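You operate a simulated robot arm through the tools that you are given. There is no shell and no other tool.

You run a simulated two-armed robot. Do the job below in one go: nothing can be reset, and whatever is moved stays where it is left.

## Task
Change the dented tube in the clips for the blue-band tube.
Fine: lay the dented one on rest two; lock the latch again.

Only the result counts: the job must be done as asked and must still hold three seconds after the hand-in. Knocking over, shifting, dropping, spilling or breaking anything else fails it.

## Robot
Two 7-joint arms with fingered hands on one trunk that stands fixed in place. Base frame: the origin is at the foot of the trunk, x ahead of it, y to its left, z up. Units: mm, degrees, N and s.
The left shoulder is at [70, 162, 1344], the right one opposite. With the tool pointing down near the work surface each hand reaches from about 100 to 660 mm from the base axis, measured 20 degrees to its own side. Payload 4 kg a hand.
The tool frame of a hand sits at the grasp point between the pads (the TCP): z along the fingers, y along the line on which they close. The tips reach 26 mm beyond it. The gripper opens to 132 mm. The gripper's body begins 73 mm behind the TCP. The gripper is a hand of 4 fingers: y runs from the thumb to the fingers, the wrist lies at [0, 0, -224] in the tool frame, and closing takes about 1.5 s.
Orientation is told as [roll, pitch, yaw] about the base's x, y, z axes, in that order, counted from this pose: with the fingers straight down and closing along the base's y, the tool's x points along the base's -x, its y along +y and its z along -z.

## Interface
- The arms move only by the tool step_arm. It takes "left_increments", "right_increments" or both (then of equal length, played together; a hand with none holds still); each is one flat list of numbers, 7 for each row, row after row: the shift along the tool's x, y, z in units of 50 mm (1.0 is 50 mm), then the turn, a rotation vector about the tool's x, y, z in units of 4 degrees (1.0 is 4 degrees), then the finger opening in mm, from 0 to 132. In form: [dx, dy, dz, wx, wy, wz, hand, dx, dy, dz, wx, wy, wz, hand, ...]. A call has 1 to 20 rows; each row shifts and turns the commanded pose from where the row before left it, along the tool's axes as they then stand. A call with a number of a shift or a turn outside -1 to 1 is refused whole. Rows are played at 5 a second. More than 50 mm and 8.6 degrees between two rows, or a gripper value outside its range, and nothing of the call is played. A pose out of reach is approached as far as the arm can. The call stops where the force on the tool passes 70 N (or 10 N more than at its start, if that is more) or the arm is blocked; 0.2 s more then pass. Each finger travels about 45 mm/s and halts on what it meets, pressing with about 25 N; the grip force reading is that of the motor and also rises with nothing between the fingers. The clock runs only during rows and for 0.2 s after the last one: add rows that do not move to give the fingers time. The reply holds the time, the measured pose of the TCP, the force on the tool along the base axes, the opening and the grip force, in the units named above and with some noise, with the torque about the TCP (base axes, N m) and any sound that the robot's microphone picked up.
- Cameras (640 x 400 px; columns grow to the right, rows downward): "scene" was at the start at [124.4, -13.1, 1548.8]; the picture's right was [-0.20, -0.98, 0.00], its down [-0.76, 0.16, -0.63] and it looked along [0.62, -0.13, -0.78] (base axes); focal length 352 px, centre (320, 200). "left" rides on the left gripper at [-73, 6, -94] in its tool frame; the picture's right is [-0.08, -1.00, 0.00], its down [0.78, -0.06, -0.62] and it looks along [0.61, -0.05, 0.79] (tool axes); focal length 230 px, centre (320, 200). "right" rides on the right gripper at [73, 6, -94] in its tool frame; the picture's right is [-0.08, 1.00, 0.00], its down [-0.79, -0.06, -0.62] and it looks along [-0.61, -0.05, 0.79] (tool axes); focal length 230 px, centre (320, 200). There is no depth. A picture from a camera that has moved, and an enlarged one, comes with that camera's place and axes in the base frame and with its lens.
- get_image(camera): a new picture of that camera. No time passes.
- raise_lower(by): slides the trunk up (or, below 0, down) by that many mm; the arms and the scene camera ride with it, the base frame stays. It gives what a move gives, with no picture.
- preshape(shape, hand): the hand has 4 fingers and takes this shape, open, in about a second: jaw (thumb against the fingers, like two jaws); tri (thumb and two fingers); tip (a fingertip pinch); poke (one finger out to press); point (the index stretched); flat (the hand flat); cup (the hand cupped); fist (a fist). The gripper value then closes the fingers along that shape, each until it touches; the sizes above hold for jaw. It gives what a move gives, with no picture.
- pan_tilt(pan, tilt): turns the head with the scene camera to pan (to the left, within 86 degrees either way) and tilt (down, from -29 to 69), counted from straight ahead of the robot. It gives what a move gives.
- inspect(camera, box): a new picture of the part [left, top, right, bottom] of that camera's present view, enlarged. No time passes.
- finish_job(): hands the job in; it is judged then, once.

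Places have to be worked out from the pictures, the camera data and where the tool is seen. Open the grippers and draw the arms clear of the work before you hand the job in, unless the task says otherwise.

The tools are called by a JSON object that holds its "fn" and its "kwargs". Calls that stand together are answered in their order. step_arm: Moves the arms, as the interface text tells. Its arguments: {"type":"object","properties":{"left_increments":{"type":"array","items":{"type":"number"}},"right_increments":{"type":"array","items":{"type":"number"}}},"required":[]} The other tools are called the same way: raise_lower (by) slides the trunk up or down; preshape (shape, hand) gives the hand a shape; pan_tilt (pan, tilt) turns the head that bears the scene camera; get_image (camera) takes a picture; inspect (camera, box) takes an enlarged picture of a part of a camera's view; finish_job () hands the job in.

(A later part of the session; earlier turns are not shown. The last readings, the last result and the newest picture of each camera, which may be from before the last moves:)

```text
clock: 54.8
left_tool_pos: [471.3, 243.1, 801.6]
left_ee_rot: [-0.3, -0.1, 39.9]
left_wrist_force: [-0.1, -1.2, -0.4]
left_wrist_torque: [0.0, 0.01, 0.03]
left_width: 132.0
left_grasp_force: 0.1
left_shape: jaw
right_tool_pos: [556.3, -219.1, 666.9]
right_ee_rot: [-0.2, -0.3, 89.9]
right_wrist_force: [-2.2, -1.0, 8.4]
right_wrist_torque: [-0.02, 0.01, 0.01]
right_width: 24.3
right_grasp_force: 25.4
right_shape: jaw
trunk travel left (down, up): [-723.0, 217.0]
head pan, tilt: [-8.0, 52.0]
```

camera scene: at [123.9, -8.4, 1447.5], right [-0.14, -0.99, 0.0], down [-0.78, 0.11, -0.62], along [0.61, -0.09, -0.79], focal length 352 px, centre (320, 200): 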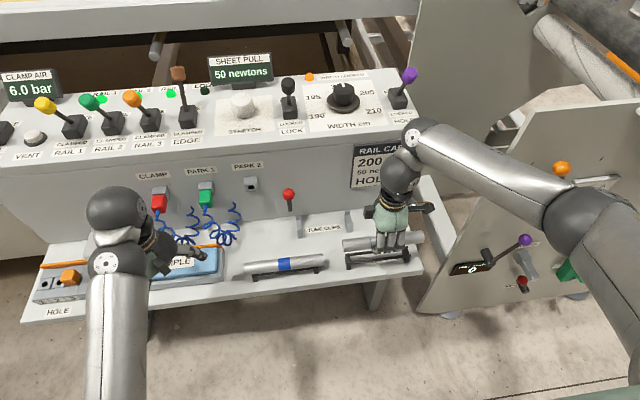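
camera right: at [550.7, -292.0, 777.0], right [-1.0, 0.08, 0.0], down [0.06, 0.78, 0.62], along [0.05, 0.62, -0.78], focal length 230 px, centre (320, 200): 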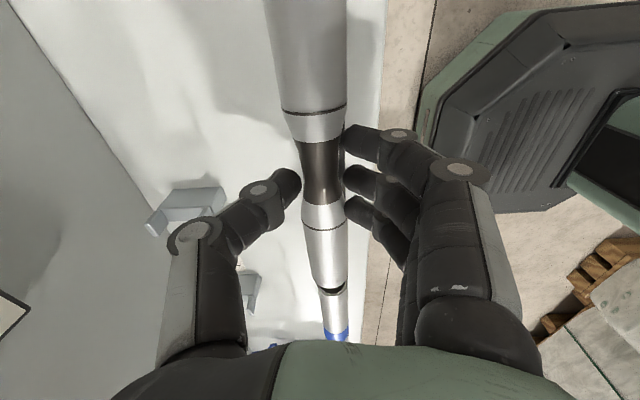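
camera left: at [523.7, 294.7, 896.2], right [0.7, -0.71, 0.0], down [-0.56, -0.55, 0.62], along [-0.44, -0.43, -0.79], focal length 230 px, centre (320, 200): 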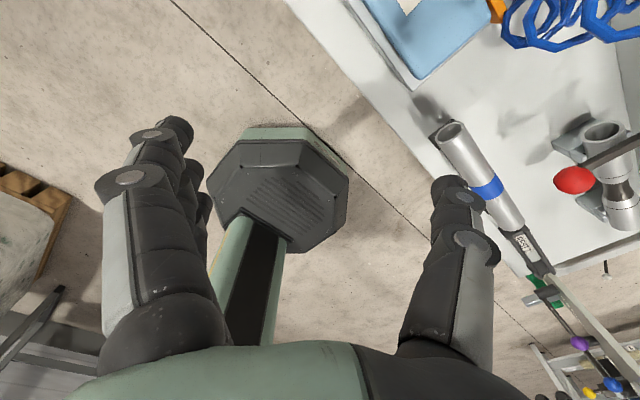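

Contact is felt at TCP z=667 (8 N up, slight push toward the robot). I look closely before releasing.

{"fn": "inspect", "kwargs": {"camera": "scene", "box": [330, 220, 450, 295]}}

{"fn": "inspect", "kwargs": {"camera": "left", "box": [470, 180, 630, 280]}}

{"fn": "get_image", "kwargs": {"camera": "left"}}

```text
5.33 times, centred on (390, 258) of scene
camera zoom: at [122.9, -7.7, 1447.7], right [-0.14, -0.99, 0.0], down [-0.78, 0.11, -0.62], along [0.61, -0.09, -0.79], focal length 1880 px, centre (-53, -107)
```

zoom: 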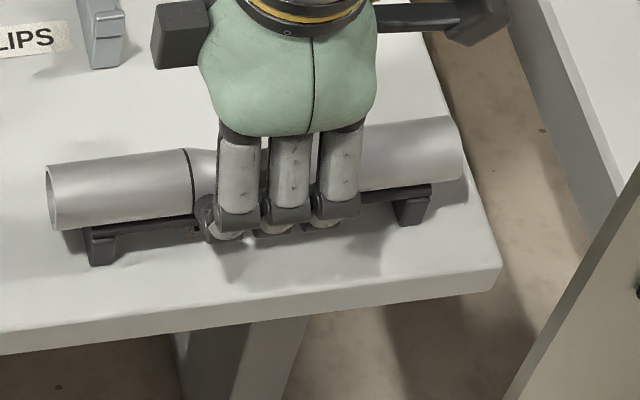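

```text
4.00 times, centred on (550, 230) of left
camera zoom: at [523.0, 294.6, 896.8], right [0.7, -0.71, 0.01], down [-0.57, -0.55, 0.62], along [-0.44, -0.43, -0.79], focal length 920 px, centre (-600, 80)
```

zoom: 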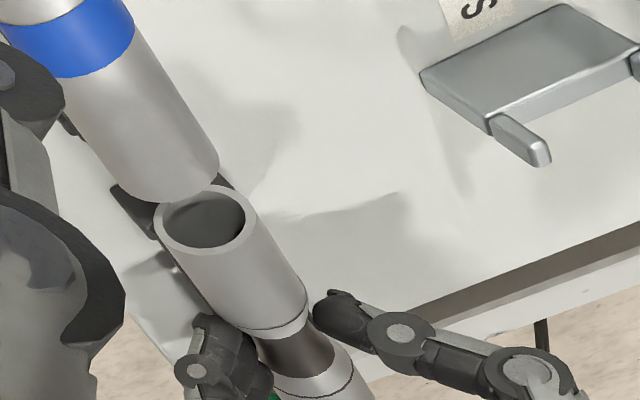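

```text
taken
camera left: at [523.0, 294.6, 896.8], right [0.7, -0.71, 0.01], down [-0.57, -0.55, 0.62], along [-0.44, -0.43, -0.79], focal length 230 px, centre (320, 200)
```

left: 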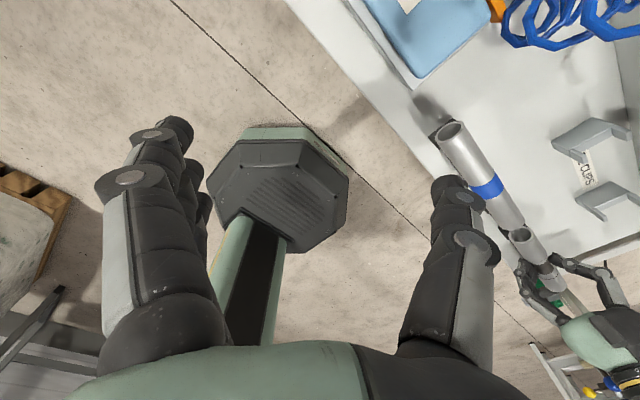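

The tube touches the far rail first and sits about 5 mm too far right on the rest. I lift 3 mm, shift 5 mm left and 2 mm nearer, and set down again.

{"fn": "step_arm", "kwargs": {"right_increments": [0, 0, -0.08, 0, 0, 0, 10, -0.1, 0.04, 0, 0, 0, 0, 10, 0, 0, 0.06, 0, 0, 0, 10, 0, 0, 0, 0, 0, 0, 10]}}

{"fn": "step_arm", "kwargs": {"right_increments": [0, 0, 0.03, 0, 0, 0, 10, 0, 0, 0, 0, 0, 0, 10]}}

{"fn": "step_arm", "kwargs": {"right_increments": [0, 0, 0.02, 0, 0, 0, 10, 0, 0, 0, 0, 0, 0, 10]}}

```text
clock: 55.8
left_tool_pos: [472.1, 242.2, 802.9]
left_ee_rot: [-0.2, -0.1, 39.9]
left_wrist_force: [0.2, -0.6, -0.1]
left_wrist_torque: [0.0, 0.0, -0.01]
left_width: 131.9
left_grasp_force: 0.1
left_shape: jaw
right_tool_pos: [555.1, -214.1, 668.7]
right_ee_rot: [-0.2, -0.3, 89.8]
right_wrist_force: [2.7, 1.0, 3.5]
right_wrist_torque: [-0.04, -0.05, 0.0]
right_width: 24.0
right_grasp_force: 25.3
right_shape: jaw
trunk travel left (down, up): [-723.0, 217.0]
head pan, tilt: [-8.0, 52.0]
```

```text
clock: 56.4
left_tool_pos: [471.9, 243.7, 801.8]
left_ee_rot: [-0.3, -0.2, 39.9]
left_wrist_force: [-0.5, -0.3, 0.1]
left_wrist_torque: [0.01, 0.01, 0.03]
left_width: 131.9
left_grasp_force: 0.1
left_shape: jaw
right_tool_pos: [555.5, -213.0, 668.1]
right_ee_rot: [-0.3, -0.3, 89.8]
right_wrist_force: [4.8, -0.5, 11.2]
right_wrist_torque: [-0.03, -0.07, 0.01]
right_width: 24.7
right_grasp_force: 24.8
right_shape: jaw
trunk travel left (down, up): [-723.0, 217.0]
head pan, tilt: [-8.0, 52.0]
```

```text
clock: 57.0
left_tool_pos: [470.6, 245.0, 801.4]
left_ee_rot: [-0.2, -0.1, 39.9]
left_wrist_force: [-0.1, 0.0, -0.1]
left_wrist_torque: [-0.03, 0.0, 0.0]
left_width: 131.8
left_grasp_force: 0.1
left_shape: jaw
right_tool_pos: [554.2, -214.0, 666.3]
right_ee_rot: [-0.4, -0.2, 89.8]
right_wrist_force: [5.2, -1.8, 20.5]
right_wrist_torque: [-0.02, -0.11, 0.0]
right_width: 25.5
right_grasp_force: 25.1
right_shape: jaw
trunk travel left (down, up): [-723.0, 217.0]
head pan, tilt: [-8.0, 52.0]
```

Now the side force reversed, so the centre is about 1 mm farther out. I ease up 1.5 mm, shift 1 mm out and check that the load is small before opening.

{"fn": "step_arm", "kwargs": {"right_increments": [0, -0.02, -0.035, 0, 0, 0, 10, 0, 0, 0, 0, 0, 0, 10, 0, 0, 0, 0, 0, 0, 10]}}

{"fn": "inspect", "kwargs": {"camera": "scene", "box": [330, 220, 450, 295]}}

{"fn": "get_image", "kwargs": {"camera": "right"}}

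```text
clock: 57.8
left_tool_pos: [471.1, 243.7, 802.6]
left_ee_rot: [-0.3, -0.1, 39.9]
left_wrist_force: [0.4, -0.2, 0.3]
left_wrist_torque: [-0.03, 0.02, 0.03]
left_width: 131.8
left_grasp_force: 0.1
left_shape: jaw
right_tool_pos: [555.3, -214.1, 667.0]
right_ee_rot: [-0.1, -0.3, 90.0]
right_wrist_force: [4.7, -0.3, 13.0]
right_wrist_torque: [0.01, -0.11, 0.0]
right_width: 25.0
right_grasp_force: 25.1
right_shape: jaw
trunk travel left (down, up): [-723.0, 217.0]
head pan, tilt: [-8.0, 52.0]
```

```text
5.33 times, centred on (390, 258) of scene
camera zoom: at [123.3, -7.4, 1447.5], right [-0.14, -0.99, 0.0], down [-0.78, 0.11, -0.62], along [0.61, -0.09, -0.79], focal length 1880 px, centre (-53, -107)
```

zoom: 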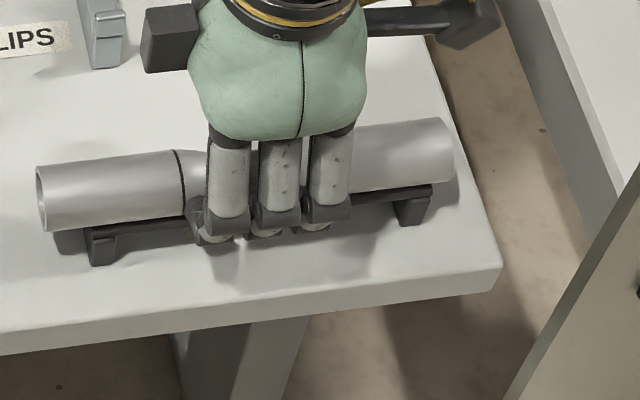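

```text
taken
camera right: at [548.9, -286.4, 760.8], right [-1.0, 0.08, 0.0], down [0.06, 0.78, 0.62], along [0.05, 0.62, -0.78], focal length 230 px, centre (320, 200)
```

right: 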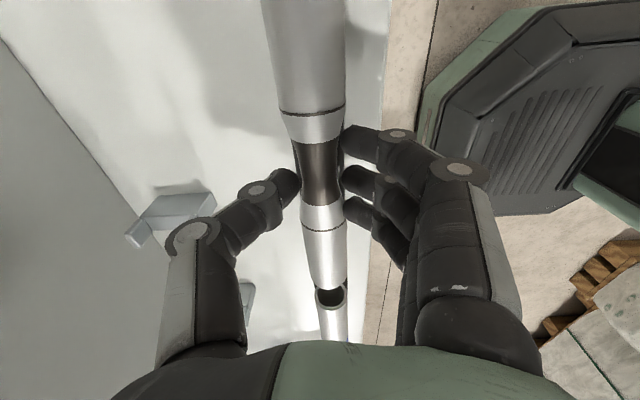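

The readings fit the tube resting on both rails with the fingertips still above them. I open slowly and let it settle.

{"fn": "step_arm", "kwargs": {"right_increments": [0, 0, 0, 0, 0, 0, 26, 0, 0, 0, 0, 0, 0, 28, 0, 0, 0, 0, 0, 0, 31, 0, 0, 0, 0, 0, 0, 36, 0, 0, 0, 0, 0, 0, 44, 0, 0, 0, 0, 0, 0, 52, 0, 0, 0, 0, 0, 0, 56, 0, 0, 0, 0, 0, 0, 56]}}

{"fn": "inspect", "kwargs": {"camera": "scene", "box": [330, 220, 450, 295]}}

{"fn": "get_image", "kwargs": {"camera": "right"}}

{"fn": "inspect", "kwargs": {"camera": "left", "box": [470, 180, 630, 280]}}

```text
clock: 59.5
left_tool_pos: [472.2, 242.4, 802.3]
left_ee_rot: [-0.2, -0.2, 39.9]
left_wrist_force: [0.6, -0.1, 0.1]
left_wrist_torque: [0.03, 0.0, 0.05]
left_width: 131.9
left_grasp_force: 0.1
left_shape: jaw
right_tool_pos: [555.6, -214.6, 666.7]
right_ee_rot: [-0.2, -0.3, 89.9]
right_wrist_force: [-0.1, 0.1, -1.2]
right_wrist_torque: [0.04, 0.02, 0.02]
right_width: 55.4
right_grasp_force: 0.1
right_shape: jaw
trunk travel left (down, up): [-723.0, 217.0]
head pan, tilt: [-8.0, 52.0]
```

```text
5.33 times, centred on (390, 258) of scene
camera zoom: at [124.2, -8.0, 1447.5], right [-0.14, -0.99, 0.0], down [-0.78, 0.11, -0.62], along [0.61, -0.09, -0.79], focal length 1880 px, centre (-53, -107)
```

zoom: 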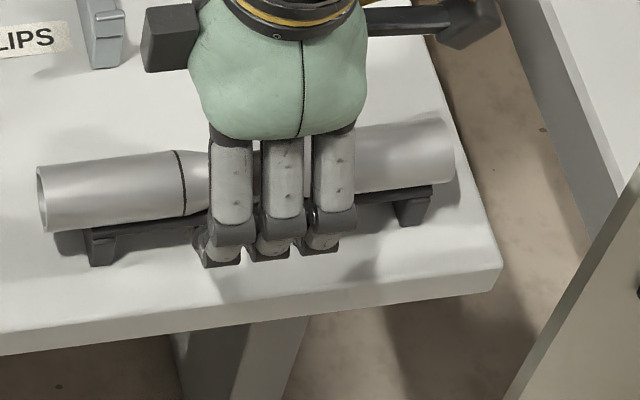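

```text
taken
camera right: at [549.5, -286.8, 760.4], right [-1.0, 0.08, 0.0], down [0.06, 0.78, 0.62], along [0.05, 0.62, -0.78], focal length 230 px, centre (320, 200)
```

right: 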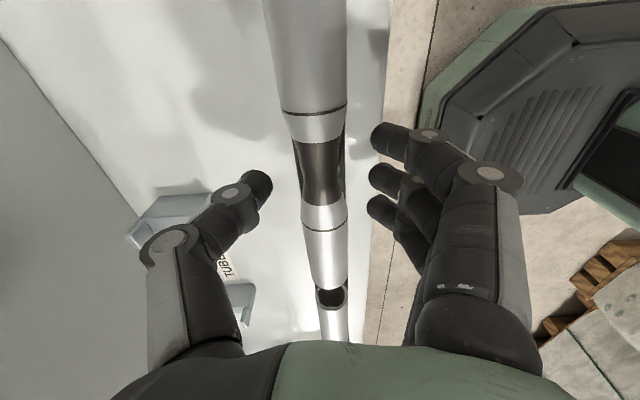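

```text
4.00 times, centred on (550, 230) of left
camera zoom: at [523.8, 294.5, 896.2], right [0.7, -0.71, 0.0], down [-0.56, -0.55, 0.62], along [-0.44, -0.43, -0.79], focal length 920 px, centre (-600, 80)
```

zoom: 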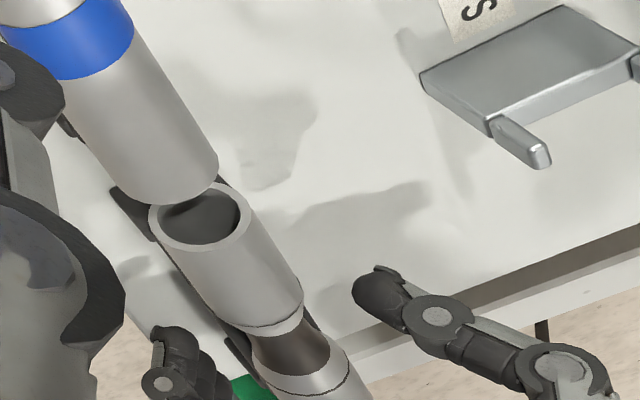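

The dented tube rests squarely on rest two, with the same overhang as the blue one has on its rest. I lift straight off and travel left to over the blue tube.

{"fn": "step_arm", "kwargs": {"right_increments": [0, 0, -0.3, 0, 0, 0, 56, 0, 0, -0.6, 0, 0, 0, 56, 0, 0, -0.7, 0, 0, 0, 56, -0.8, 0, 0, 0, 0, 0, 56, -0.8, 0, 0, 0, 0, 0, 56, -0.8, 0, 0, 0, 0, 0, 56, -0.8, 0, 0, 0, 0, 0, 56, -0.8, 0, 0, 0, 0, 0, 56, -0.75, 0, 0, 0, 0, 0, 56, 0, 0, 0, 0, 0, 0, 56]}}

{"fn": "get_image", "kwargs": {"camera": "scene"}}

{"fn": "get_image", "kwargs": {"camera": "right"}}

{"fn": "get_image", "kwargs": {"camera": "left"}}

```text
clock: 61.8
left_tool_pos: [472.3, 241.8, 801.8]
left_ee_rot: [-0.2, -0.1, 39.8]
left_wrist_force: [0.4, 0.4, 0.0]
left_wrist_torque: [0.02, -0.01, 0.01]
left_width: 132.0
left_grasp_force: 0.0
left_shape: jaw
right_tool_pos: [555.2, 21.3, 748.5]
right_ee_rot: [-0.2, -0.4, 89.8]
right_wrist_force: [0.3, -0.6, -0.3]
right_wrist_torque: [-0.02, 0.04, 0.01]
right_width: 55.3
right_grasp_force: 0.1
right_shape: jaw
trunk travel left (down, up): [-723.0, 217.0]
head pan, tilt: [-8.0, 52.0]
```

```text
taken
camera scene: at [124.4, -9.2, 1447.4], right [-0.14, -0.99, 0.0], down [-0.78, 0.11, -0.62], along [0.61, -0.09, -0.79], focal length 352 px, centre (320, 200)
```

scene: 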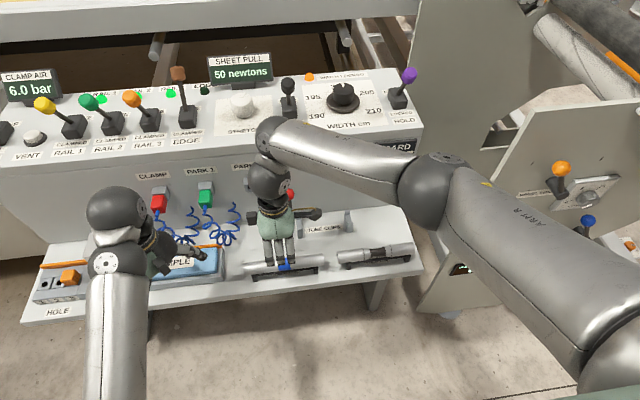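

```text
taken
camera right: at [549.4, -51.0, 842.2], right [-1.0, 0.08, 0.0], down [0.06, 0.78, 0.62], along [0.05, 0.62, -0.78], focal length 230 px, centre (320, 200)
```

right: 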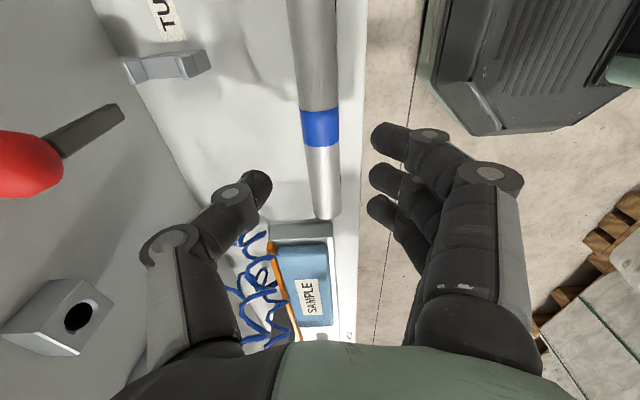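

```text
taken
camera left: at [523.9, 293.7, 896.4], right [0.7, -0.71, 0.0], down [-0.56, -0.55, 0.62], along [-0.44, -0.43, -0.79], focal length 230 px, centre (320, 200)
```

left: 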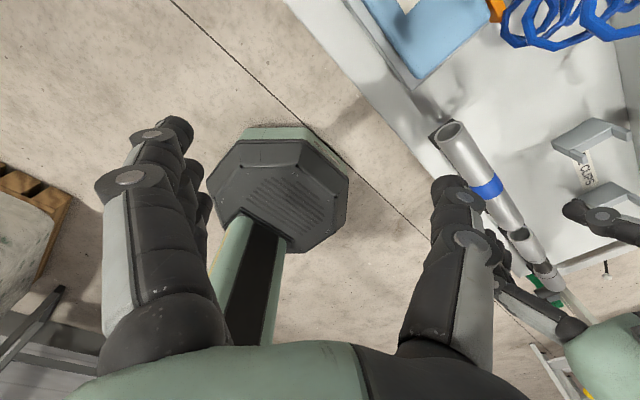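

The dented tube lies still on rest two. The blue band is right below; I descend 68 mm first.

{"fn": "step_arm", "kwargs": {"right_increments": [-0.02, 0, 0.5, 0, 0, 0, 56, 0, 0, 0.5, 0, 0, 0, 56, 0, 0, 0.36, 0, 0, 0, 56, 0, 0, 0, 0, 0, 0, 56]}}

{"fn": "get_image", "kwargs": {"camera": "right"}}

{"fn": "inspect", "kwargs": {"camera": "scene", "box": [230, 210, 350, 285]}}

```text
clock: 62.8
left_tool_pos: [472.8, 242.7, 802.3]
left_ee_rot: [-0.2, -0.1, 39.9]
left_wrist_force: [-0.1, -0.1, -0.3]
left_wrist_torque: [-0.02, -0.01, 0.02]
left_width: 131.9
left_grasp_force: 0.0
left_shape: jaw
right_tool_pos: [556.1, 25.7, 679.7]
right_ee_rot: [-0.1, -0.4, 89.9]
right_wrist_force: [-0.7, 0.4, 0.5]
right_wrist_torque: [-0.01, -0.05, -0.03]
right_width: 55.1
right_grasp_force: 0.1
right_shape: jaw
trunk travel left (down, up): [-723.0, 217.0]
head pan, tilt: [-8.0, 52.0]
```

```text
taken
camera right: at [549.5, -48.4, 773.4], right [-1.0, 0.08, 0.0], down [0.06, 0.78, 0.62], along [0.05, 0.62, -0.78], focal length 230 px, centre (320, 200)
```

right: 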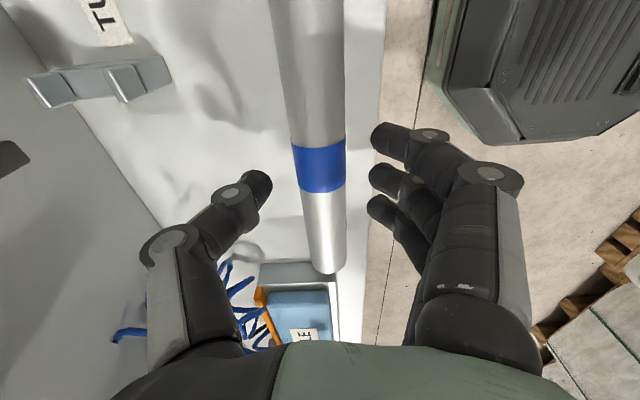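

```text
5.33 times, centred on (290, 248) of scene
camera zoom: at [124.3, -8.2, 1447.5], right [-0.14, -0.99, 0.0], down [-0.78, 0.11, -0.62], along [0.61, -0.09, -0.79], focal length 1880 px, centre (480, -53)
```

zoom: 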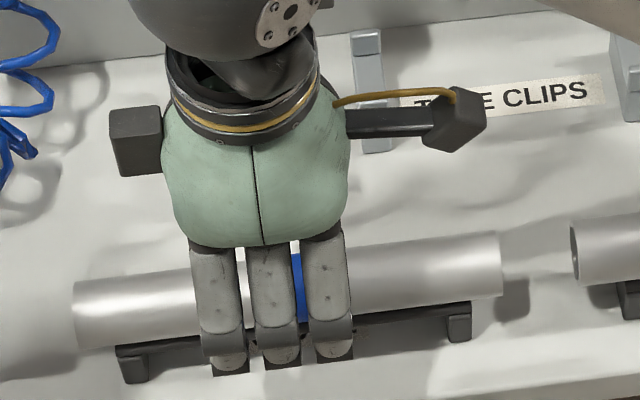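

The fingers straddle the tube evenly. I shift 4 mm right toward the band centre, lower the last 16 mm and close.

{"fn": "step_arm", "kwargs": {"right_increments": [0.08, 0, 0.12, 0, 0, 0, 56, 0, 0, 0.12, 0, 0, 0, 56, 0, 0, 0.09, 0, 0, 0, 56, 0, 0, 0, 0, 0, 0, 56]}}

{"fn": "step_arm", "kwargs": {"right_increments": [0, 0, 0, 0, 0, 0, 48, 0, 0, 0, 0, 0, 0, 42, 0, 0, 0, 0, 0, 0, 37, 0, 0, 0, 0, 0, 0, 32, 0, 0, 0, 0, 0, 0, 26, 0, 0, 0, 0, 0, 0, 20, 0, 0, 0, 0, 0, 0, 16, 0, 0, 0, 0, 0, 0, 16]}}

{"fn": "get_image", "kwargs": {"camera": "right"}}

{"fn": "inspect", "kwargs": {"camera": "scene", "box": [230, 210, 350, 285]}}

```text
clock: 63.8
left_tool_pos: [471.5, 244.6, 801.7]
left_ee_rot: [-0.2, 0.0, 39.9]
left_wrist_force: [0.5, 0.0, -0.9]
left_wrist_torque: [0.0, -0.03, 0.0]
left_width: 131.8
left_grasp_force: 0.1
left_shape: jaw
right_tool_pos: [555.1, 20.9, 662.8]
right_ee_rot: [-0.2, -0.3, 89.9]
right_wrist_force: [0.8, 0.1, 0.2]
right_wrist_torque: [0.02, 0.0, -0.02]
right_width: 55.4
right_grasp_force: 0.1
right_shape: jaw
trunk travel left (down, up): [-723.0, 217.0]
head pan, tilt: [-8.0, 52.0]
```

```text
clock: 65.5
left_tool_pos: [472.7, 244.2, 802.5]
left_ee_rot: [-0.2, 0.0, 40.0]
left_wrist_force: [-0.2, 0.4, 0.4]
left_wrist_torque: [0.0, 0.0, -0.03]
left_width: 131.9
left_grasp_force: 0.0
left_shape: jaw
right_tool_pos: [554.5, 19.5, 662.8]
right_ee_rot: [-0.1, -0.3, 89.8]
right_wrist_force: [-0.4, 0.3, 0.1]
right_wrist_torque: [0.01, 0.03, 0.01]
right_width: 25.8
right_grasp_force: 24.6
right_shape: jaw
trunk travel left (down, up): [-723.0, 217.0]
head pan, tilt: [-8.0, 52.0]
```

```text
taken
camera right: at [549.7, -52.3, 756.8], right [-1.0, 0.08, 0.0], down [0.06, 0.78, 0.62], along [0.05, 0.62, -0.78], focal length 230 px, centre (320, 200)
```

right: 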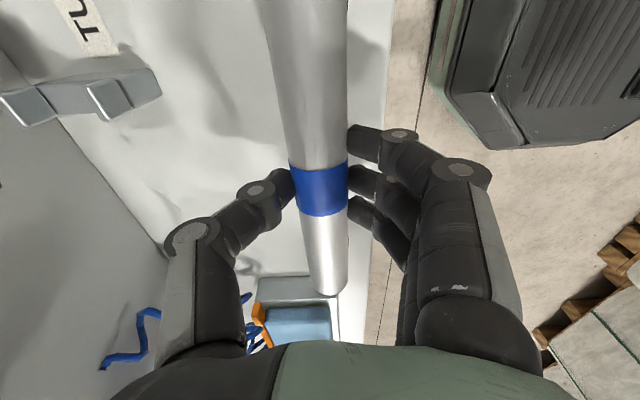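

```text
5.33 times, centred on (290, 248) of scene
camera zoom: at [124.3, -7.9, 1447.4], right [-0.14, -0.99, 0.0], down [-0.78, 0.11, -0.62], along [0.61, -0.09, -0.79], focal length 1880 px, centre (480, -53)
```

zoom: 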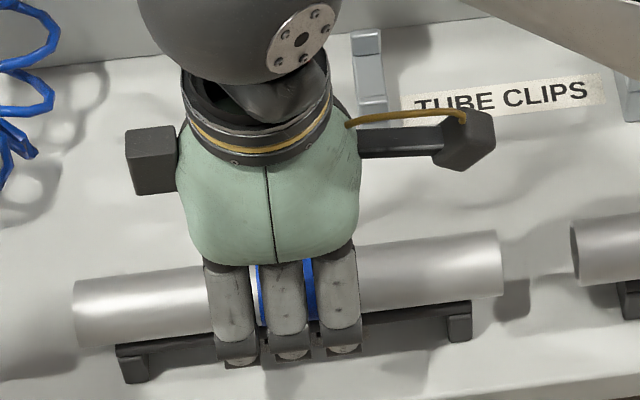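

The blue tube is held at 25 N with the middle finger on the band. I lift it 80 mm, carry it toward the clips and tilt the hand 24 degrees as before.

{"fn": "step_arm", "kwargs": {"right_increments": [0, 0, -0.1, 0, 0, 0, 16, 0, 0, -0.3, 0, 0, 0, 16, 0, 0, -0.6, 0, 0, 0, 16, 0, 0, -0.6, 0, 0, 0, 16, 0.605, -0.3715, 0, 0, 0, 0, 16, 0.605, -0.3715, 0, 0, 0, 0, 16, 0.605, -0.3715, 0, 0, 0, 0, 16, 0.605, -0.3715, 0, 0, 0, 0, 16, 0, 0, 0, 0.99, 0, 0, 16, 0, 0, 0, 0.99, 0, 0, 16, 0, 0, 0, 0.99, 0, 0, 16, 0, 0, 0, 0.99, 0, 0, 16, 0, 0, 0, 0.99, 0, 0, 16, 0, 0, 0, 0.99, 0, 0, 16, 0, 0, 0, 0, 0, 0, 16]}}

{"fn": "get_image", "kwargs": {"camera": "scene"}}

{"fn": "get_image", "kwargs": {"camera": "right"}}

{"fn": "inspect", "kwargs": {"camera": "left", "box": [480, 60, 640, 240]}}

```text
clock: 68.8
left_tool_pos: [472.6, 242.9, 802.1]
left_ee_rot: [-0.3, 0.0, 39.9]
left_wrist_force: [0.5, 0.0, 0.4]
left_wrist_torque: [0.02, -0.01, -0.02]
left_width: 131.8
left_grasp_force: 0.0
left_shape: jaw
right_tool_pos: [630.1, -100.1, 741.5]
right_ee_rot: [-23.7, -0.3, 89.8]
right_wrist_force: [-1.1, 0.3, -2.4]
right_wrist_torque: [0.03, 0.04, -0.01]
right_width: 25.6
right_grasp_force: 25.6
right_shape: jaw
trunk travel left (down, up): [-723.0, 217.0]
head pan, tilt: [-8.0, 52.0]
```

```text
taken
camera scene: at [124.6, -7.7, 1447.4], right [-0.14, -0.99, 0.0], down [-0.78, 0.11, -0.62], along [0.61, -0.09, -0.79], focal length 352 px, centre (320, 200)
```

scene: 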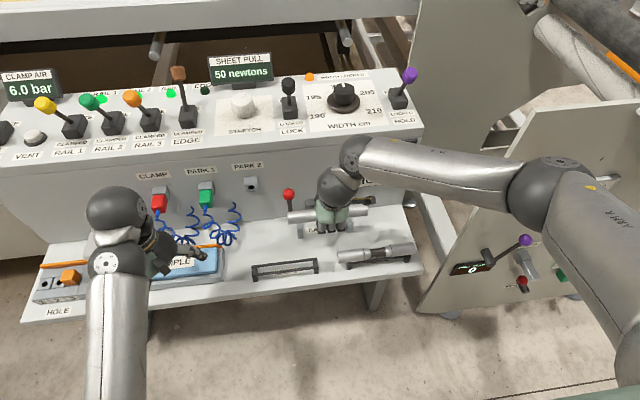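

```text
taken
camera right: at [586.7, -173.3, 826.2], right [-0.91, 0.08, -0.4], down [-0.19, 0.78, 0.59], along [0.36, 0.62, -0.7], focal length 230 px, centre (320, 200)
```

right: 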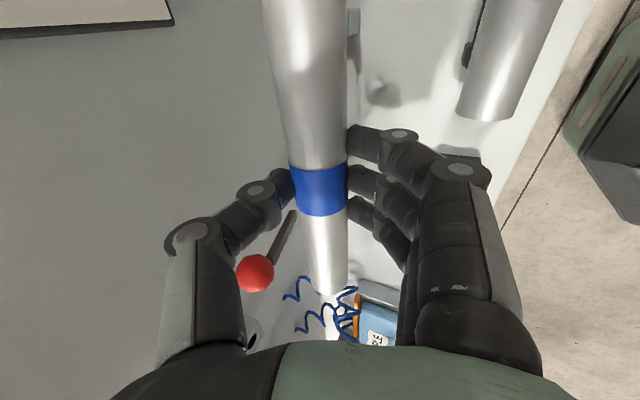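

```text
2.22 times, centred on (560, 150) of left
camera zoom: at [524.0, 294.6, 896.0], right [0.7, -0.71, 0.0], down [-0.56, -0.55, 0.62], along [-0.44, -0.43, -0.79], focal length 511 px, centre (-213, 311)
```

zoom: 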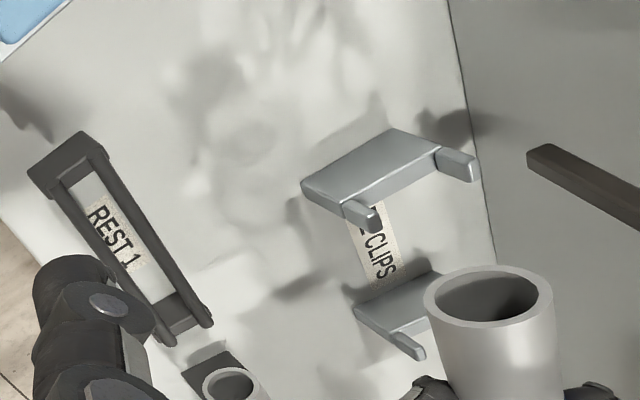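

The blue tube is poised in front of the clips; prong tips fit at x=656.5 and 697.6, so the seat centre is x=677. I check its sideways position against the clips.

{"fn": "inspect", "kwargs": {"camera": "scene", "box": [270, 180, 390, 255]}}

{"fn": "inspect", "kwargs": {"camera": "right", "box": [200, 100, 440, 300]}}

```text
5.33 times, centred on (330, 218) of scene
camera zoom: at [124.6, -7.7, 1447.4], right [-0.14, -0.99, 0.0], down [-0.78, 0.11, -0.62], along [0.61, -0.09, -0.79], focal length 1880 px, centre (267, 107)
```

zoom: 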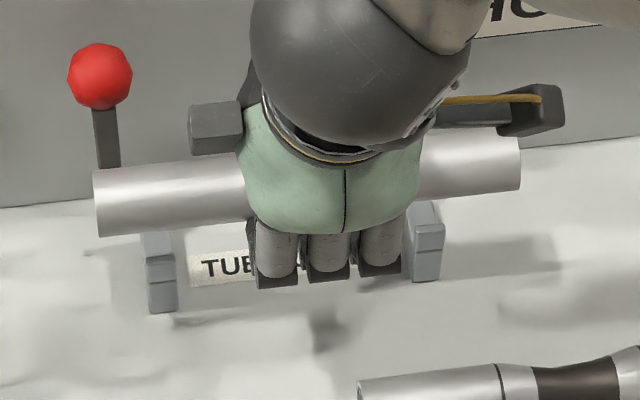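

```text
2.00 times, centred on (320, 200) of right
camera zoom: at [586.7, -173.3, 826.2], right [-0.91, 0.08, -0.4], down [-0.19, 0.78, 0.59], along [0.36, 0.62, -0.7], focal length 460 px, centre (320, 200)
```

zoom: 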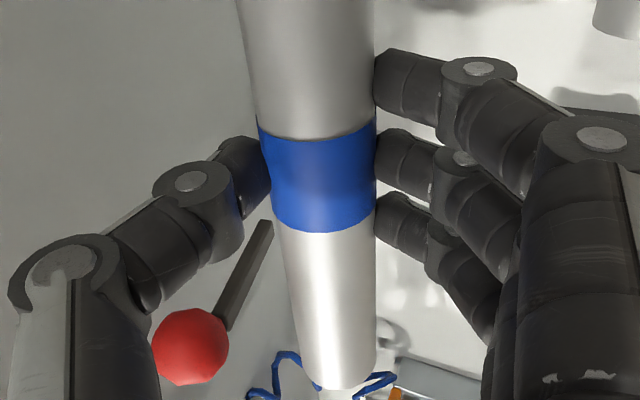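

The blue tube's centre is about 2 mm too far right of the clip centre and well aligned otherwise. I correct that and move in to 18 mm above the seat.

{"fn": "step_arm", "kwargs": {"right_increments": [-0.04, -0.08, 0.468, 0, 0, 0, 16, 0, -0.08, 0.468, 0, 0, 0, 16, 0, -0.08, 0.468, 0, 0, 0, 16, 0, 0, 0, 0, 0, 0, 16]}}

{"fn": "inspect", "kwargs": {"camera": "left", "box": [520, 90, 640, 210]}}

{"fn": "inspect", "kwargs": {"camera": "scene", "box": [270, 180, 390, 255]}}

{"fn": "get_image", "kwargs": {"camera": "right"}}

```text
clock: 69.8
left_tool_pos: [471.4, 243.8, 802.2]
left_ee_rot: [-0.2, 0.0, 39.9]
left_wrist_force: [0.6, -0.2, 0.3]
left_wrist_torque: [0.02, -0.01, -0.04]
left_width: 131.8
left_grasp_force: 0.1
left_shape: jaw
right_tool_pos: [668.9, -99.0, 683.6]
right_ee_rot: [-23.8, -0.3, 89.9]
right_wrist_force: [0.2, 0.3, -1.2]
right_wrist_torque: [0.02, -0.01, -0.03]
right_width: 26.0
right_grasp_force: 25.0
right_shape: jaw
trunk travel left (down, up): [-723.0, 217.0]
head pan, tilt: [-8.0, 52.0]
```

```text
3.33 times, centred on (580, 150) of left
camera zoom: at [523.8, 294.3, 896.3], right [0.7, -0.71, 0.0], down [-0.56, -0.55, 0.62], along [-0.44, -0.43, -0.79], focal length 767 px, centre (-547, 367)
```

zoom: 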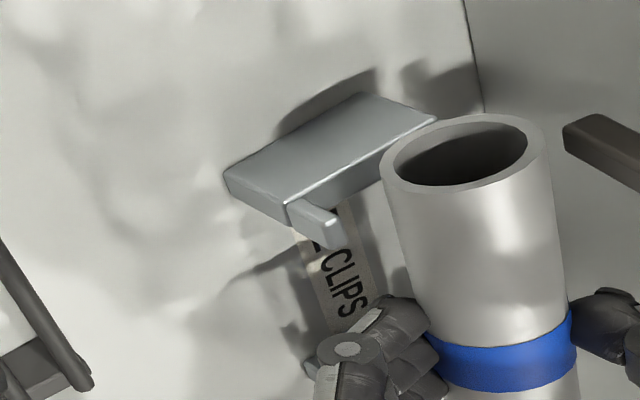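

```text
5.33 times, centred on (330, 218) of scene
camera zoom: at [124.1, -8.2, 1447.5], right [-0.14, -0.99, 0.0], down [-0.78, 0.11, -0.62], along [0.61, -0.09, -0.79], focal length 1880 px, centre (267, 107)
```

zoom: 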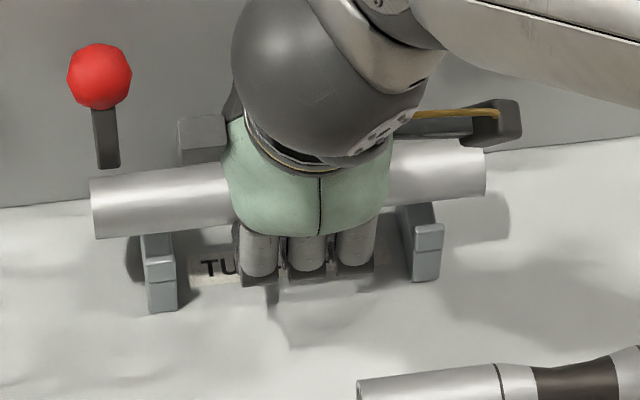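

```text
taken
camera right: at [626.5, -171.3, 766.5], right [-0.91, 0.08, -0.4], down [-0.19, 0.78, 0.59], along [0.36, 0.62, -0.7], focal length 230 px, centre (320, 200)
```

right: 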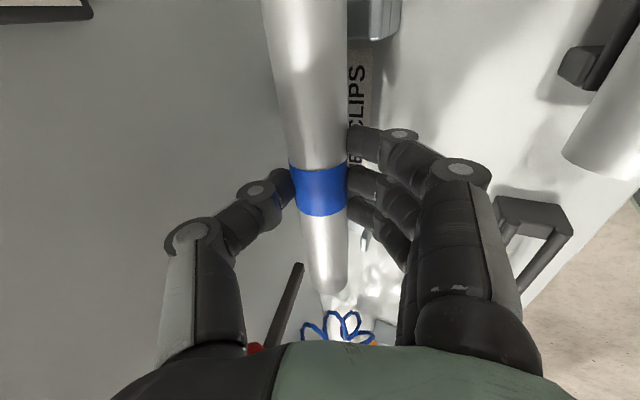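

The left view puts the tube centre at x=678, z=665, over the seat at x=677. I lower 15 mm straight down and watch the force.

{"fn": "step_arm", "kwargs": {"right_increments": [0, 0.047, 0.062, 0, 0, 0, 16, 0, 0.0302, 0.0687, 0, 0, 0, 16, 0, 0.0302, 0.0687, 0, 0, 0, 16, 0, 0.0302, 0.0687, 0, 0, 0, 16, 0, 0, 0, 0, 0, 0, 16]}}

{"fn": "inspect", "kwargs": {"camera": "left", "box": [520, 90, 640, 210]}}

{"fn": "inspect", "kwargs": {"camera": "scene", "box": [270, 180, 390, 255]}}

```text
clock: 71.0
left_tool_pos: [472.0, 243.8, 802.1]
left_ee_rot: [-0.2, -0.2, 39.9]
left_wrist_force: [-0.4, -0.5, 0.6]
left_wrist_torque: [0.0, -0.01, -0.01]
left_width: 132.0
left_grasp_force: 0.0
left_shape: jaw
right_tool_pos: [667.3, -99.2, 667.5]
right_ee_rot: [-23.8, -0.4, 89.8]
right_wrist_force: [-0.5, -0.3, -1.2]
right_wrist_torque: [0.0, 0.0, 0.01]
right_width: 25.6
right_grasp_force: 25.3
right_shape: jaw
trunk travel left (down, up): [-723.0, 217.0]
head pan, tilt: [-8.0, 52.0]
```

```text
3.33 times, centred on (580, 150) of left
camera zoom: at [523.9, 294.5, 896.1], right [0.7, -0.71, 0.0], down [-0.56, -0.55, 0.62], along [-0.44, -0.43, -0.79], focal length 767 px, centre (-547, 367)
```

zoom: 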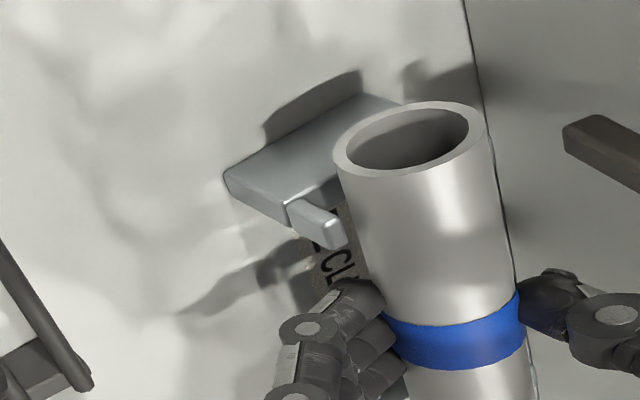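

```text
5.33 times, centred on (330, 218) of scene
camera zoom: at [124.4, -8.0, 1447.4], right [-0.14, -0.99, 0.0], down [-0.78, 0.11, -0.62], along [0.61, -0.09, -0.79], focal length 1880 px, centre (267, 107)
```

zoom: 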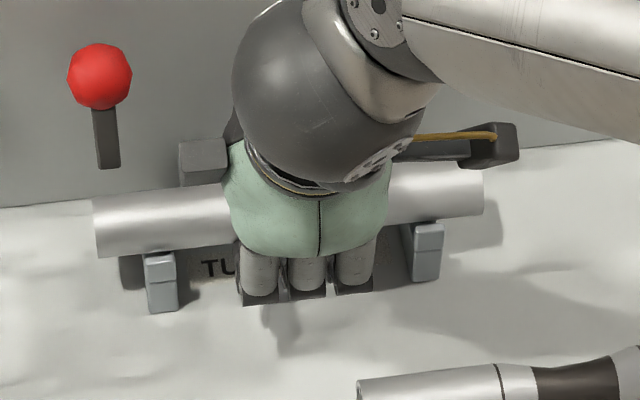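

No contact yet; the tube centre is at about (676, 651), 2–4 mm above its seat. I feel downward in small steps.

{"fn": "step_arm", "kwargs": {"right_increments": [0, 0.0121, 0.0275, 0, 0, 0, 16, 0, 0.0081, 0.0183, 0, 0, 0, 16, 0, 0, 0, 0, 0, 0, 16]}}

{"fn": "step_arm", "kwargs": {"right_increments": [0, 0.0081, 0.0183, 0, 0, 0, 16, 0, 0, 0, 0, 0, 0, 16]}}

{"fn": "step_arm", "kwargs": {"right_increments": [0, 0.0081, 0.0183, 0, 0, 0, 16, 0, 0, 0, 0, 0, 0, 16]}}

```text
clock: 71.8
left_tool_pos: [473.2, 243.0, 801.8]
left_ee_rot: [-0.2, -0.2, 39.9]
left_wrist_force: [-0.1, -0.6, 0.4]
left_wrist_torque: [-0.02, -0.01, 0.02]
left_width: 131.7
left_grasp_force: 0.1
left_shape: jaw
right_tool_pos: [667.9, -98.6, 665.1]
right_ee_rot: [-23.7, -0.3, 89.8]
right_wrist_force: [0.0, 0.3, -1.6]
right_wrist_torque: [-0.02, 0.06, 0.0]
right_width: 26.1
right_grasp_force: 25.3
right_shape: jaw
trunk travel left (down, up): [-723.0, 217.0]
head pan, tilt: [-8.0, 52.0]
```

```text
clock: 72.3
left_tool_pos: [471.2, 244.8, 801.6]
left_ee_rot: [-0.2, 0.0, 39.9]
left_wrist_force: [-1.4, -0.4, 0.1]
left_wrist_torque: [0.0, -0.01, 0.0]
left_width: 131.8
left_grasp_force: 0.1
left_shape: jaw
right_tool_pos: [668.2, -99.4, 665.1]
right_ee_rot: [-23.8, -0.3, 89.9]
right_wrist_force: [1.1, -0.8, -2.1]
right_wrist_torque: [-0.02, -0.02, 0.02]
right_width: 25.9
right_grasp_force: 25.0
right_shape: jaw
trunk travel left (down, up): [-723.0, 217.0]
head pan, tilt: [-8.0, 52.0]
```

```text
clock: 73.0
left_tool_pos: [472.4, 243.8, 801.7]
left_ee_rot: [-0.2, -0.1, 39.9]
left_wrist_force: [-0.5, 0.5, 0.2]
left_wrist_torque: [0.0, 0.02, 0.0]
left_width: 132.0
left_grasp_force: 0.0
left_shape: jaw
right_tool_pos: [667.8, -98.3, 663.7]
right_ee_rot: [-23.8, -0.4, 89.9]
right_wrist_force: [0.5, 0.1, -1.3]
right_wrist_torque: [0.01, -0.03, 0.03]
right_width: 25.9
right_grasp_force: 25.6
right_shape: jaw
trunk travel left (down, up): [-723.0, 217.0]
head pan, tilt: [-8.0, 52.0]
```

Still only the tube's own weight is felt at TCP z=664. I keep going down in 1 mm steps.

{"fn": "step_arm", "kwargs": {"right_increments": [0, 0.0081, 0.0183, 0, 0, 0, 16, 0, 0, 0, 0, 0, 0, 16]}}

{"fn": "step_arm", "kwargs": {"right_increments": [0, 0.0081, 0.0183, 0, 0, 0, 16, 0, 0, 0, 0, 0, 0, 16]}}

{"fn": "inspect", "kwargs": {"camera": "left", "box": [520, 90, 640, 210]}}

{"fn": "inspect", "kwargs": {"camera": "scene", "box": [270, 180, 390, 255]}}

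```text
clock: 73.5
left_tool_pos: [472.2, 243.4, 801.5]
left_ee_rot: [-0.2, 0.0, 39.9]
left_wrist_force: [-0.3, -0.4, 0.0]
left_wrist_torque: [-0.02, -0.02, 0.0]
left_width: 131.9
left_grasp_force: 0.0
left_shape: jaw
right_tool_pos: [667.9, -98.5, 662.9]
right_ee_rot: [-23.9, -0.3, 89.8]
right_wrist_force: [0.4, -0.3, 1.6]
right_wrist_torque: [0.0, -0.01, 0.01]
right_width: 25.9
right_grasp_force: 24.8
right_shape: jaw
trunk travel left (down, up): [-723.0, 217.0]
head pan, tilt: [-8.0, 52.0]
```

```text
clock: 74.2
left_tool_pos: [472.0, 243.4, 802.1]
left_ee_rot: [-0.4, -0.2, 39.9]
left_wrist_force: [-0.2, 1.0, 0.4]
left_wrist_torque: [0.02, 0.0, 0.02]
left_width: 132.2
left_grasp_force: 0.0
left_shape: jaw
right_tool_pos: [668.6, -97.5, 662.9]
right_ee_rot: [-24.0, -0.3, 89.7]
right_wrist_force: [0.5, -0.5, 7.8]
right_wrist_torque: [-0.04, -0.05, 0.02]
right_width: 26.0
right_grasp_force: 25.4
right_shape: jaw
trunk travel left (down, up): [-723.0, 217.0]
head pan, tilt: [-8.0, 52.0]
```

```text
3.33 times, centred on (580, 150) of left
camera zoom: at [523.2, 294.5, 896.7], right [0.7, -0.71, 0.0], down [-0.57, -0.55, 0.62], along [-0.44, -0.43, -0.79], focal length 767 px, centre (-547, 367)
```

zoom: 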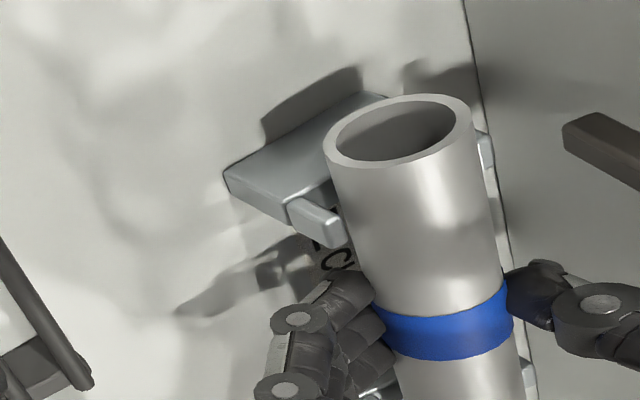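

```text
5.33 times, centred on (330, 218) of scene
camera zoom: at [123.2, -7.9, 1447.6], right [-0.14, -0.99, 0.0], down [-0.78, 0.11, -0.62], along [0.61, -0.09, -0.79], focal length 1880 px, centre (267, 107)
```

zoom: 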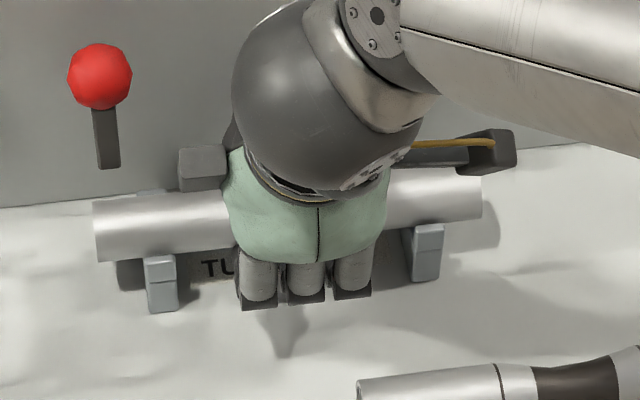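

The tube is seated: 8 N upward, and both ends match where the dented tube lay within about 2 mm. I open the fingers and back straight out.

{"fn": "step_arm", "kwargs": {"right_increments": [0, 0, 0, 0, 0, 0, 28, 0, 0, 0, 0, 0, 0, 31, 0, 0, 0, 0, 0, 0, 35, 0, 0, 0, 0, 0, 0, 42, 0, 0, 0, 0, 0, 0, 50, 0, 0, 0, 0, 0, 0, 50, 0, 0, 0, 0, 0, 0, 50]}}

{"fn": "get_image", "kwargs": {"camera": "right"}}

{"fn": "inspect", "kwargs": {"camera": "left", "box": [520, 90, 640, 210]}}

```text
clock: 75.8
left_tool_pos: [471.2, 243.1, 801.2]
left_ee_rot: [-0.2, -0.2, 39.8]
left_wrist_force: [0.4, 0.0, -0.7]
left_wrist_torque: [-0.01, -0.01, 0.0]
left_width: 131.6
left_grasp_force: 0.1
left_shape: jaw
right_tool_pos: [668.7, -98.6, 662.7]
right_ee_rot: [-23.8, -0.3, 89.9]
right_wrist_force: [0.4, -0.4, -0.4]
right_wrist_torque: [-0.01, 0.0, -0.01]
right_width: 49.4
right_grasp_force: 0.0
right_shape: jaw
trunk travel left (down, up): [-723.0, 217.0]
head pan, tilt: [-8.0, 52.0]
```

```text
taken
camera right: at [625.0, -170.9, 745.5], right [-0.91, 0.08, -0.4], down [-0.19, 0.78, 0.59], along [0.36, 0.62, -0.7], focal length 230 px, centre (320, 200)
```

right: 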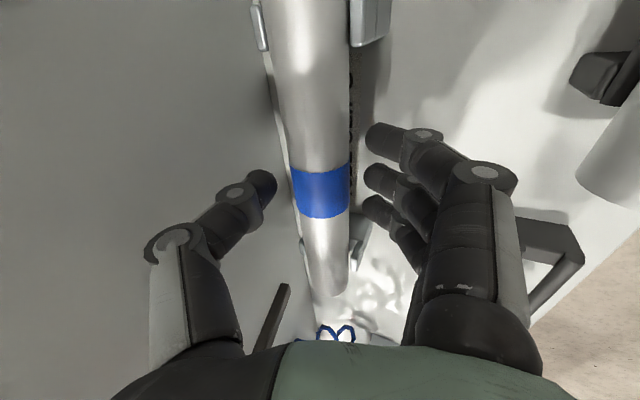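

```text
3.33 times, centred on (580, 150) of left
camera zoom: at [523.9, 294.5, 896.2], right [0.7, -0.71, 0.0], down [-0.56, -0.55, 0.62], along [-0.44, -0.43, -0.79], focal length 767 px, centre (-547, 367)
```

zoom: 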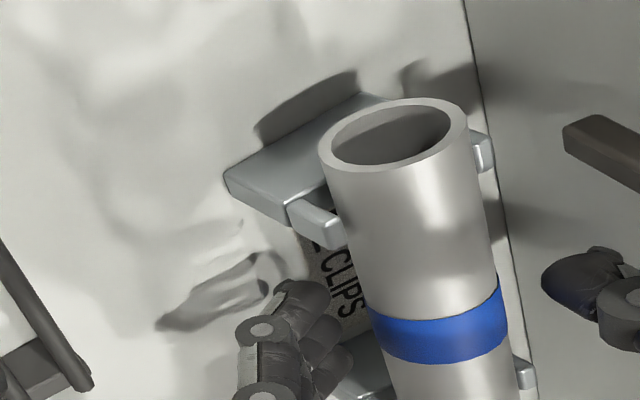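

The blue tube sits in the clips by itself. I back the open hand out along its axis and return to the turning spot.

{"fn": "step_arm", "kwargs": {"right_increments": [0, 0, -0.3, 0, 0, 0, 50, 0, 0, -0.5, 0, 0, 0, 50, 0, 0, -0.5, 0, 0, 0, 50, 0, 0, -0.6, 0, 0, 0, 50, 0, 0, -0.6, 0, 0, 0, 50, 0, 0, -0.6, 0, 0, 0, 50, 0, 0, 0, 0, 0, 0, 50]}}

{"fn": "get_image", "kwargs": {"camera": "scene"}}

{"fn": "inspect", "kwargs": {"camera": "scene", "box": [230, 170, 430, 295]}}

```text
clock: 77.3
left_tool_pos: [472.3, 243.6, 801.5]
left_ee_rot: [-0.1, 0.1, 39.9]
left_wrist_force: [1.0, 0.7, 0.4]
left_wrist_torque: [0.0, -0.01, 0.02]
left_width: 131.8
left_grasp_force: 0.0
left_shape: jaw
right_tool_pos: [605.7, -98.5, 804.6]
right_ee_rot: [-23.8, -0.3, 89.8]
right_wrist_force: [-0.7, -0.6, 0.9]
right_wrist_torque: [0.01, 0.03, 0.0]
right_width: 49.5
right_grasp_force: 0.1
right_shape: jaw
trunk travel left (down, up): [-723.0, 217.0]
head pan, tilt: [-8.0, 52.0]
```

```text
taken
camera scene: at [124.6, -8.0, 1447.4], right [-0.14, -0.99, 0.0], down [-0.78, 0.11, -0.62], along [0.61, -0.09, -0.79], focal length 352 px, centre (320, 200)
```

scene: 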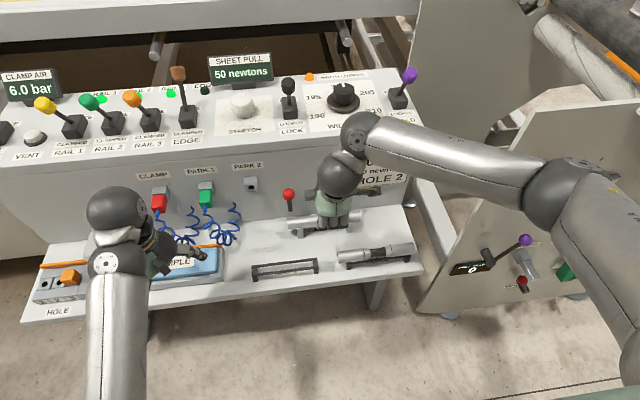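

```text
3.20 times, centred on (330, 232) of scene
camera zoom: at [124.6, -8.0, 1447.4], right [-0.14, -0.99, 0.0], down [-0.78, 0.11, -0.62], along [0.61, -0.09, -0.79], focal length 1128 px, centre (288, 96)
```

zoom: 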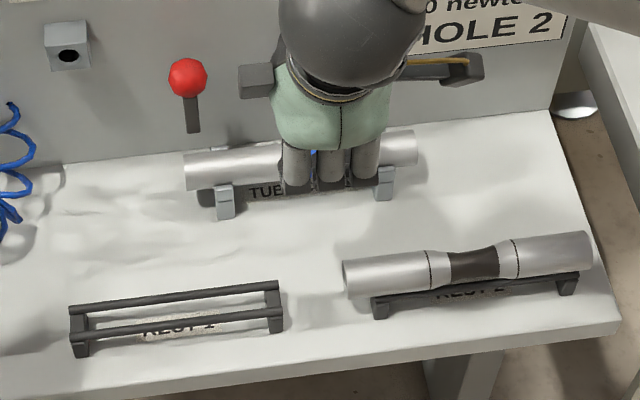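

Dented tube lies well on rest two and the blue-band tube is in the clips. I now untilt the hand and turn it back to yaw 0 for the latch.

{"fn": "step_arm", "kwargs": {"right_increments": [0, 0, 0, -0.99, 0, 0, 50, 0, 0, 0, -0.99, 0, 0, 50, 0, 0, 0, -0.99, 0, 0, 50, 0, 0, 0, -0.99, 0, 0, 50, 0, 0, 0, -0.99, 0, 0, 50, 0, 0, 0, -0.99, 0, 0, 50, 0, 0, 0, 0, 0, 1, 50, 0, 0, 0, 0, 0, 1, 50, 0, 0, 0, 0, 0, 1, 50, 0, 0, 0, 0, 0, 1, 50, 0, 0, 0, 0, 0, 1, 50, 0, 0, 0, 0, 0, 1, 50, 0, 0, 0, 0, 0, 1, 50, 0, 0, 0, 0, 0, 1, 50, 0, 0, 0, 0, 0, 1, 50, 0, 0, 0, 0, 0, 1, 50, 0, 0, 0, 0, 0, 1, 50, 0, 0, 0, 0, 0, 1, 50]}}

{"fn": "step_arm", "kwargs": {"right_increments": [0, 0, 0, 0, 0, 1, 52, 0, 0, 0, 0, 0, 1, 52, 0, 0, 0, 0, 0, 1, 52, 0, 0, 0, 0, 0, 1, 52, 0, 0, 0, 0, 0, 1, 52, 0, 0, 0, 0, 0, 1, 52, 0, 0, 0, 0, 0, 1, 52, 0, 0, 0, 0, 0, 1, 52, 0, 0, 0, 0, 0, 1, 52, 0, 0, 0, 0, 0, 1, 52, 0, 0, 0, 0, 0, 0.45, 52]}}

```text
clock: 81.2
left_tool_pos: [471.2, 243.5, 803.1]
left_ee_rot: [-0.1, 0.0, 39.9]
left_wrist_force: [0.4, 0.2, 0.1]
left_wrist_torque: [0.02, 0.0, -0.01]
left_width: 132.0
left_grasp_force: 0.0
left_shape: jaw
right_tool_pos: [606.0, -98.9, 803.5]
right_ee_rot: [0.2, -0.3, 41.8]
right_wrist_force: [-0.2, 0.2, 0.6]
right_wrist_torque: [0.0, 0.01, -0.02]
right_width: 49.8
right_grasp_force: 0.0
right_shape: jaw
trunk travel left (down, up): [-723.0, 217.0]
head pan, tilt: [-8.0, 52.0]
```

```text
clock: 83.5
left_tool_pos: [472.4, 244.1, 801.7]
left_ee_rot: [-0.1, -0.2, 39.9]
left_wrist_force: [-0.4, -0.5, -0.8]
left_wrist_torque: [0.01, 0.0, 0.0]
left_width: 132.0
left_grasp_force: 0.2
left_shape: jaw
right_tool_pos: [605.0, -98.0, 803.2]
right_ee_rot: [0.3, -0.1, 0.0]
right_wrist_force: [0.5, 0.6, 0.4]
right_wrist_torque: [0.01, -0.01, 0.01]
right_width: 51.3
right_grasp_force: 0.0
right_shape: jaw
trunk travel left (down, up): [-723.0, 217.0]
head pan, tilt: [-8.0, 52.0]
```

The hand is straight again. I move over the upright knob at a safe height and look.

{"fn": "step_arm", "kwargs": {"right_increments": [-0.233, 0.603, -0.247, 0, 0, 0, 52, -0.233, 0.603, -0.247, 0, 0, 0, 52, -0.233, 0.603, -0.247, 0, 0, 0, 52, -0.5, 0, 0, 0, 0, 0, 52, -0.5, 0, 0, 0, 0, 0, 52, 0, 0, 0, 0, 0, 0, 52]}}

{"fn": "get_image", "kwargs": {"camera": "right"}}

{"fn": "get_image", "kwargs": {"camera": "scene"}}

```text
clock: 85.0
left_tool_pos: [472.9, 243.2, 801.6]
left_ee_rot: [-0.2, -0.2, 39.9]
left_wrist_force: [-0.2, -0.8, -0.9]
left_wrist_torque: [-0.02, -0.01, -0.01]
left_width: 131.8
left_grasp_force: 0.1
left_shape: jaw
right_tool_pos: [678.7, -6.3, 841.6]
right_ee_rot: [0.4, 0.1, 0.0]
right_wrist_force: [0.3, 0.8, 0.2]
right_wrist_torque: [-0.02, -0.01, 0.04]
right_width: 51.7
right_grasp_force: 0.1
right_shape: jaw
right hand out of reach, approached as far as the arm can: row 4, 5
trunk travel left (down, up): [-723.0, 217.0]
head pan, tilt: [-8.0, 52.0]
```

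```text
taken
camera right: at [605.4, -1.4, 935.9], right [0.08, 1.0, 0.01], down [0.78, -0.06, 0.62], along [0.62, -0.04, -0.79], focal length 230 px, centre (320, 200)
```

right: 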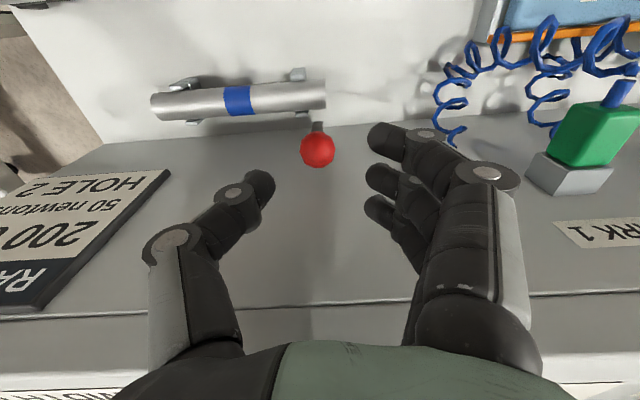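

```text
taken
camera scene: at [125.0, -8.9, 1447.4], right [-0.14, -0.99, 0.0], down [-0.78, 0.11, -0.61], along [0.61, -0.09, -0.79], focal length 352 px, centre (320, 200)
```

scene: 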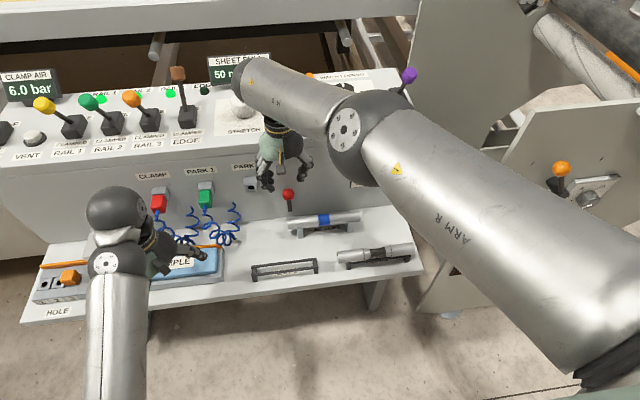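

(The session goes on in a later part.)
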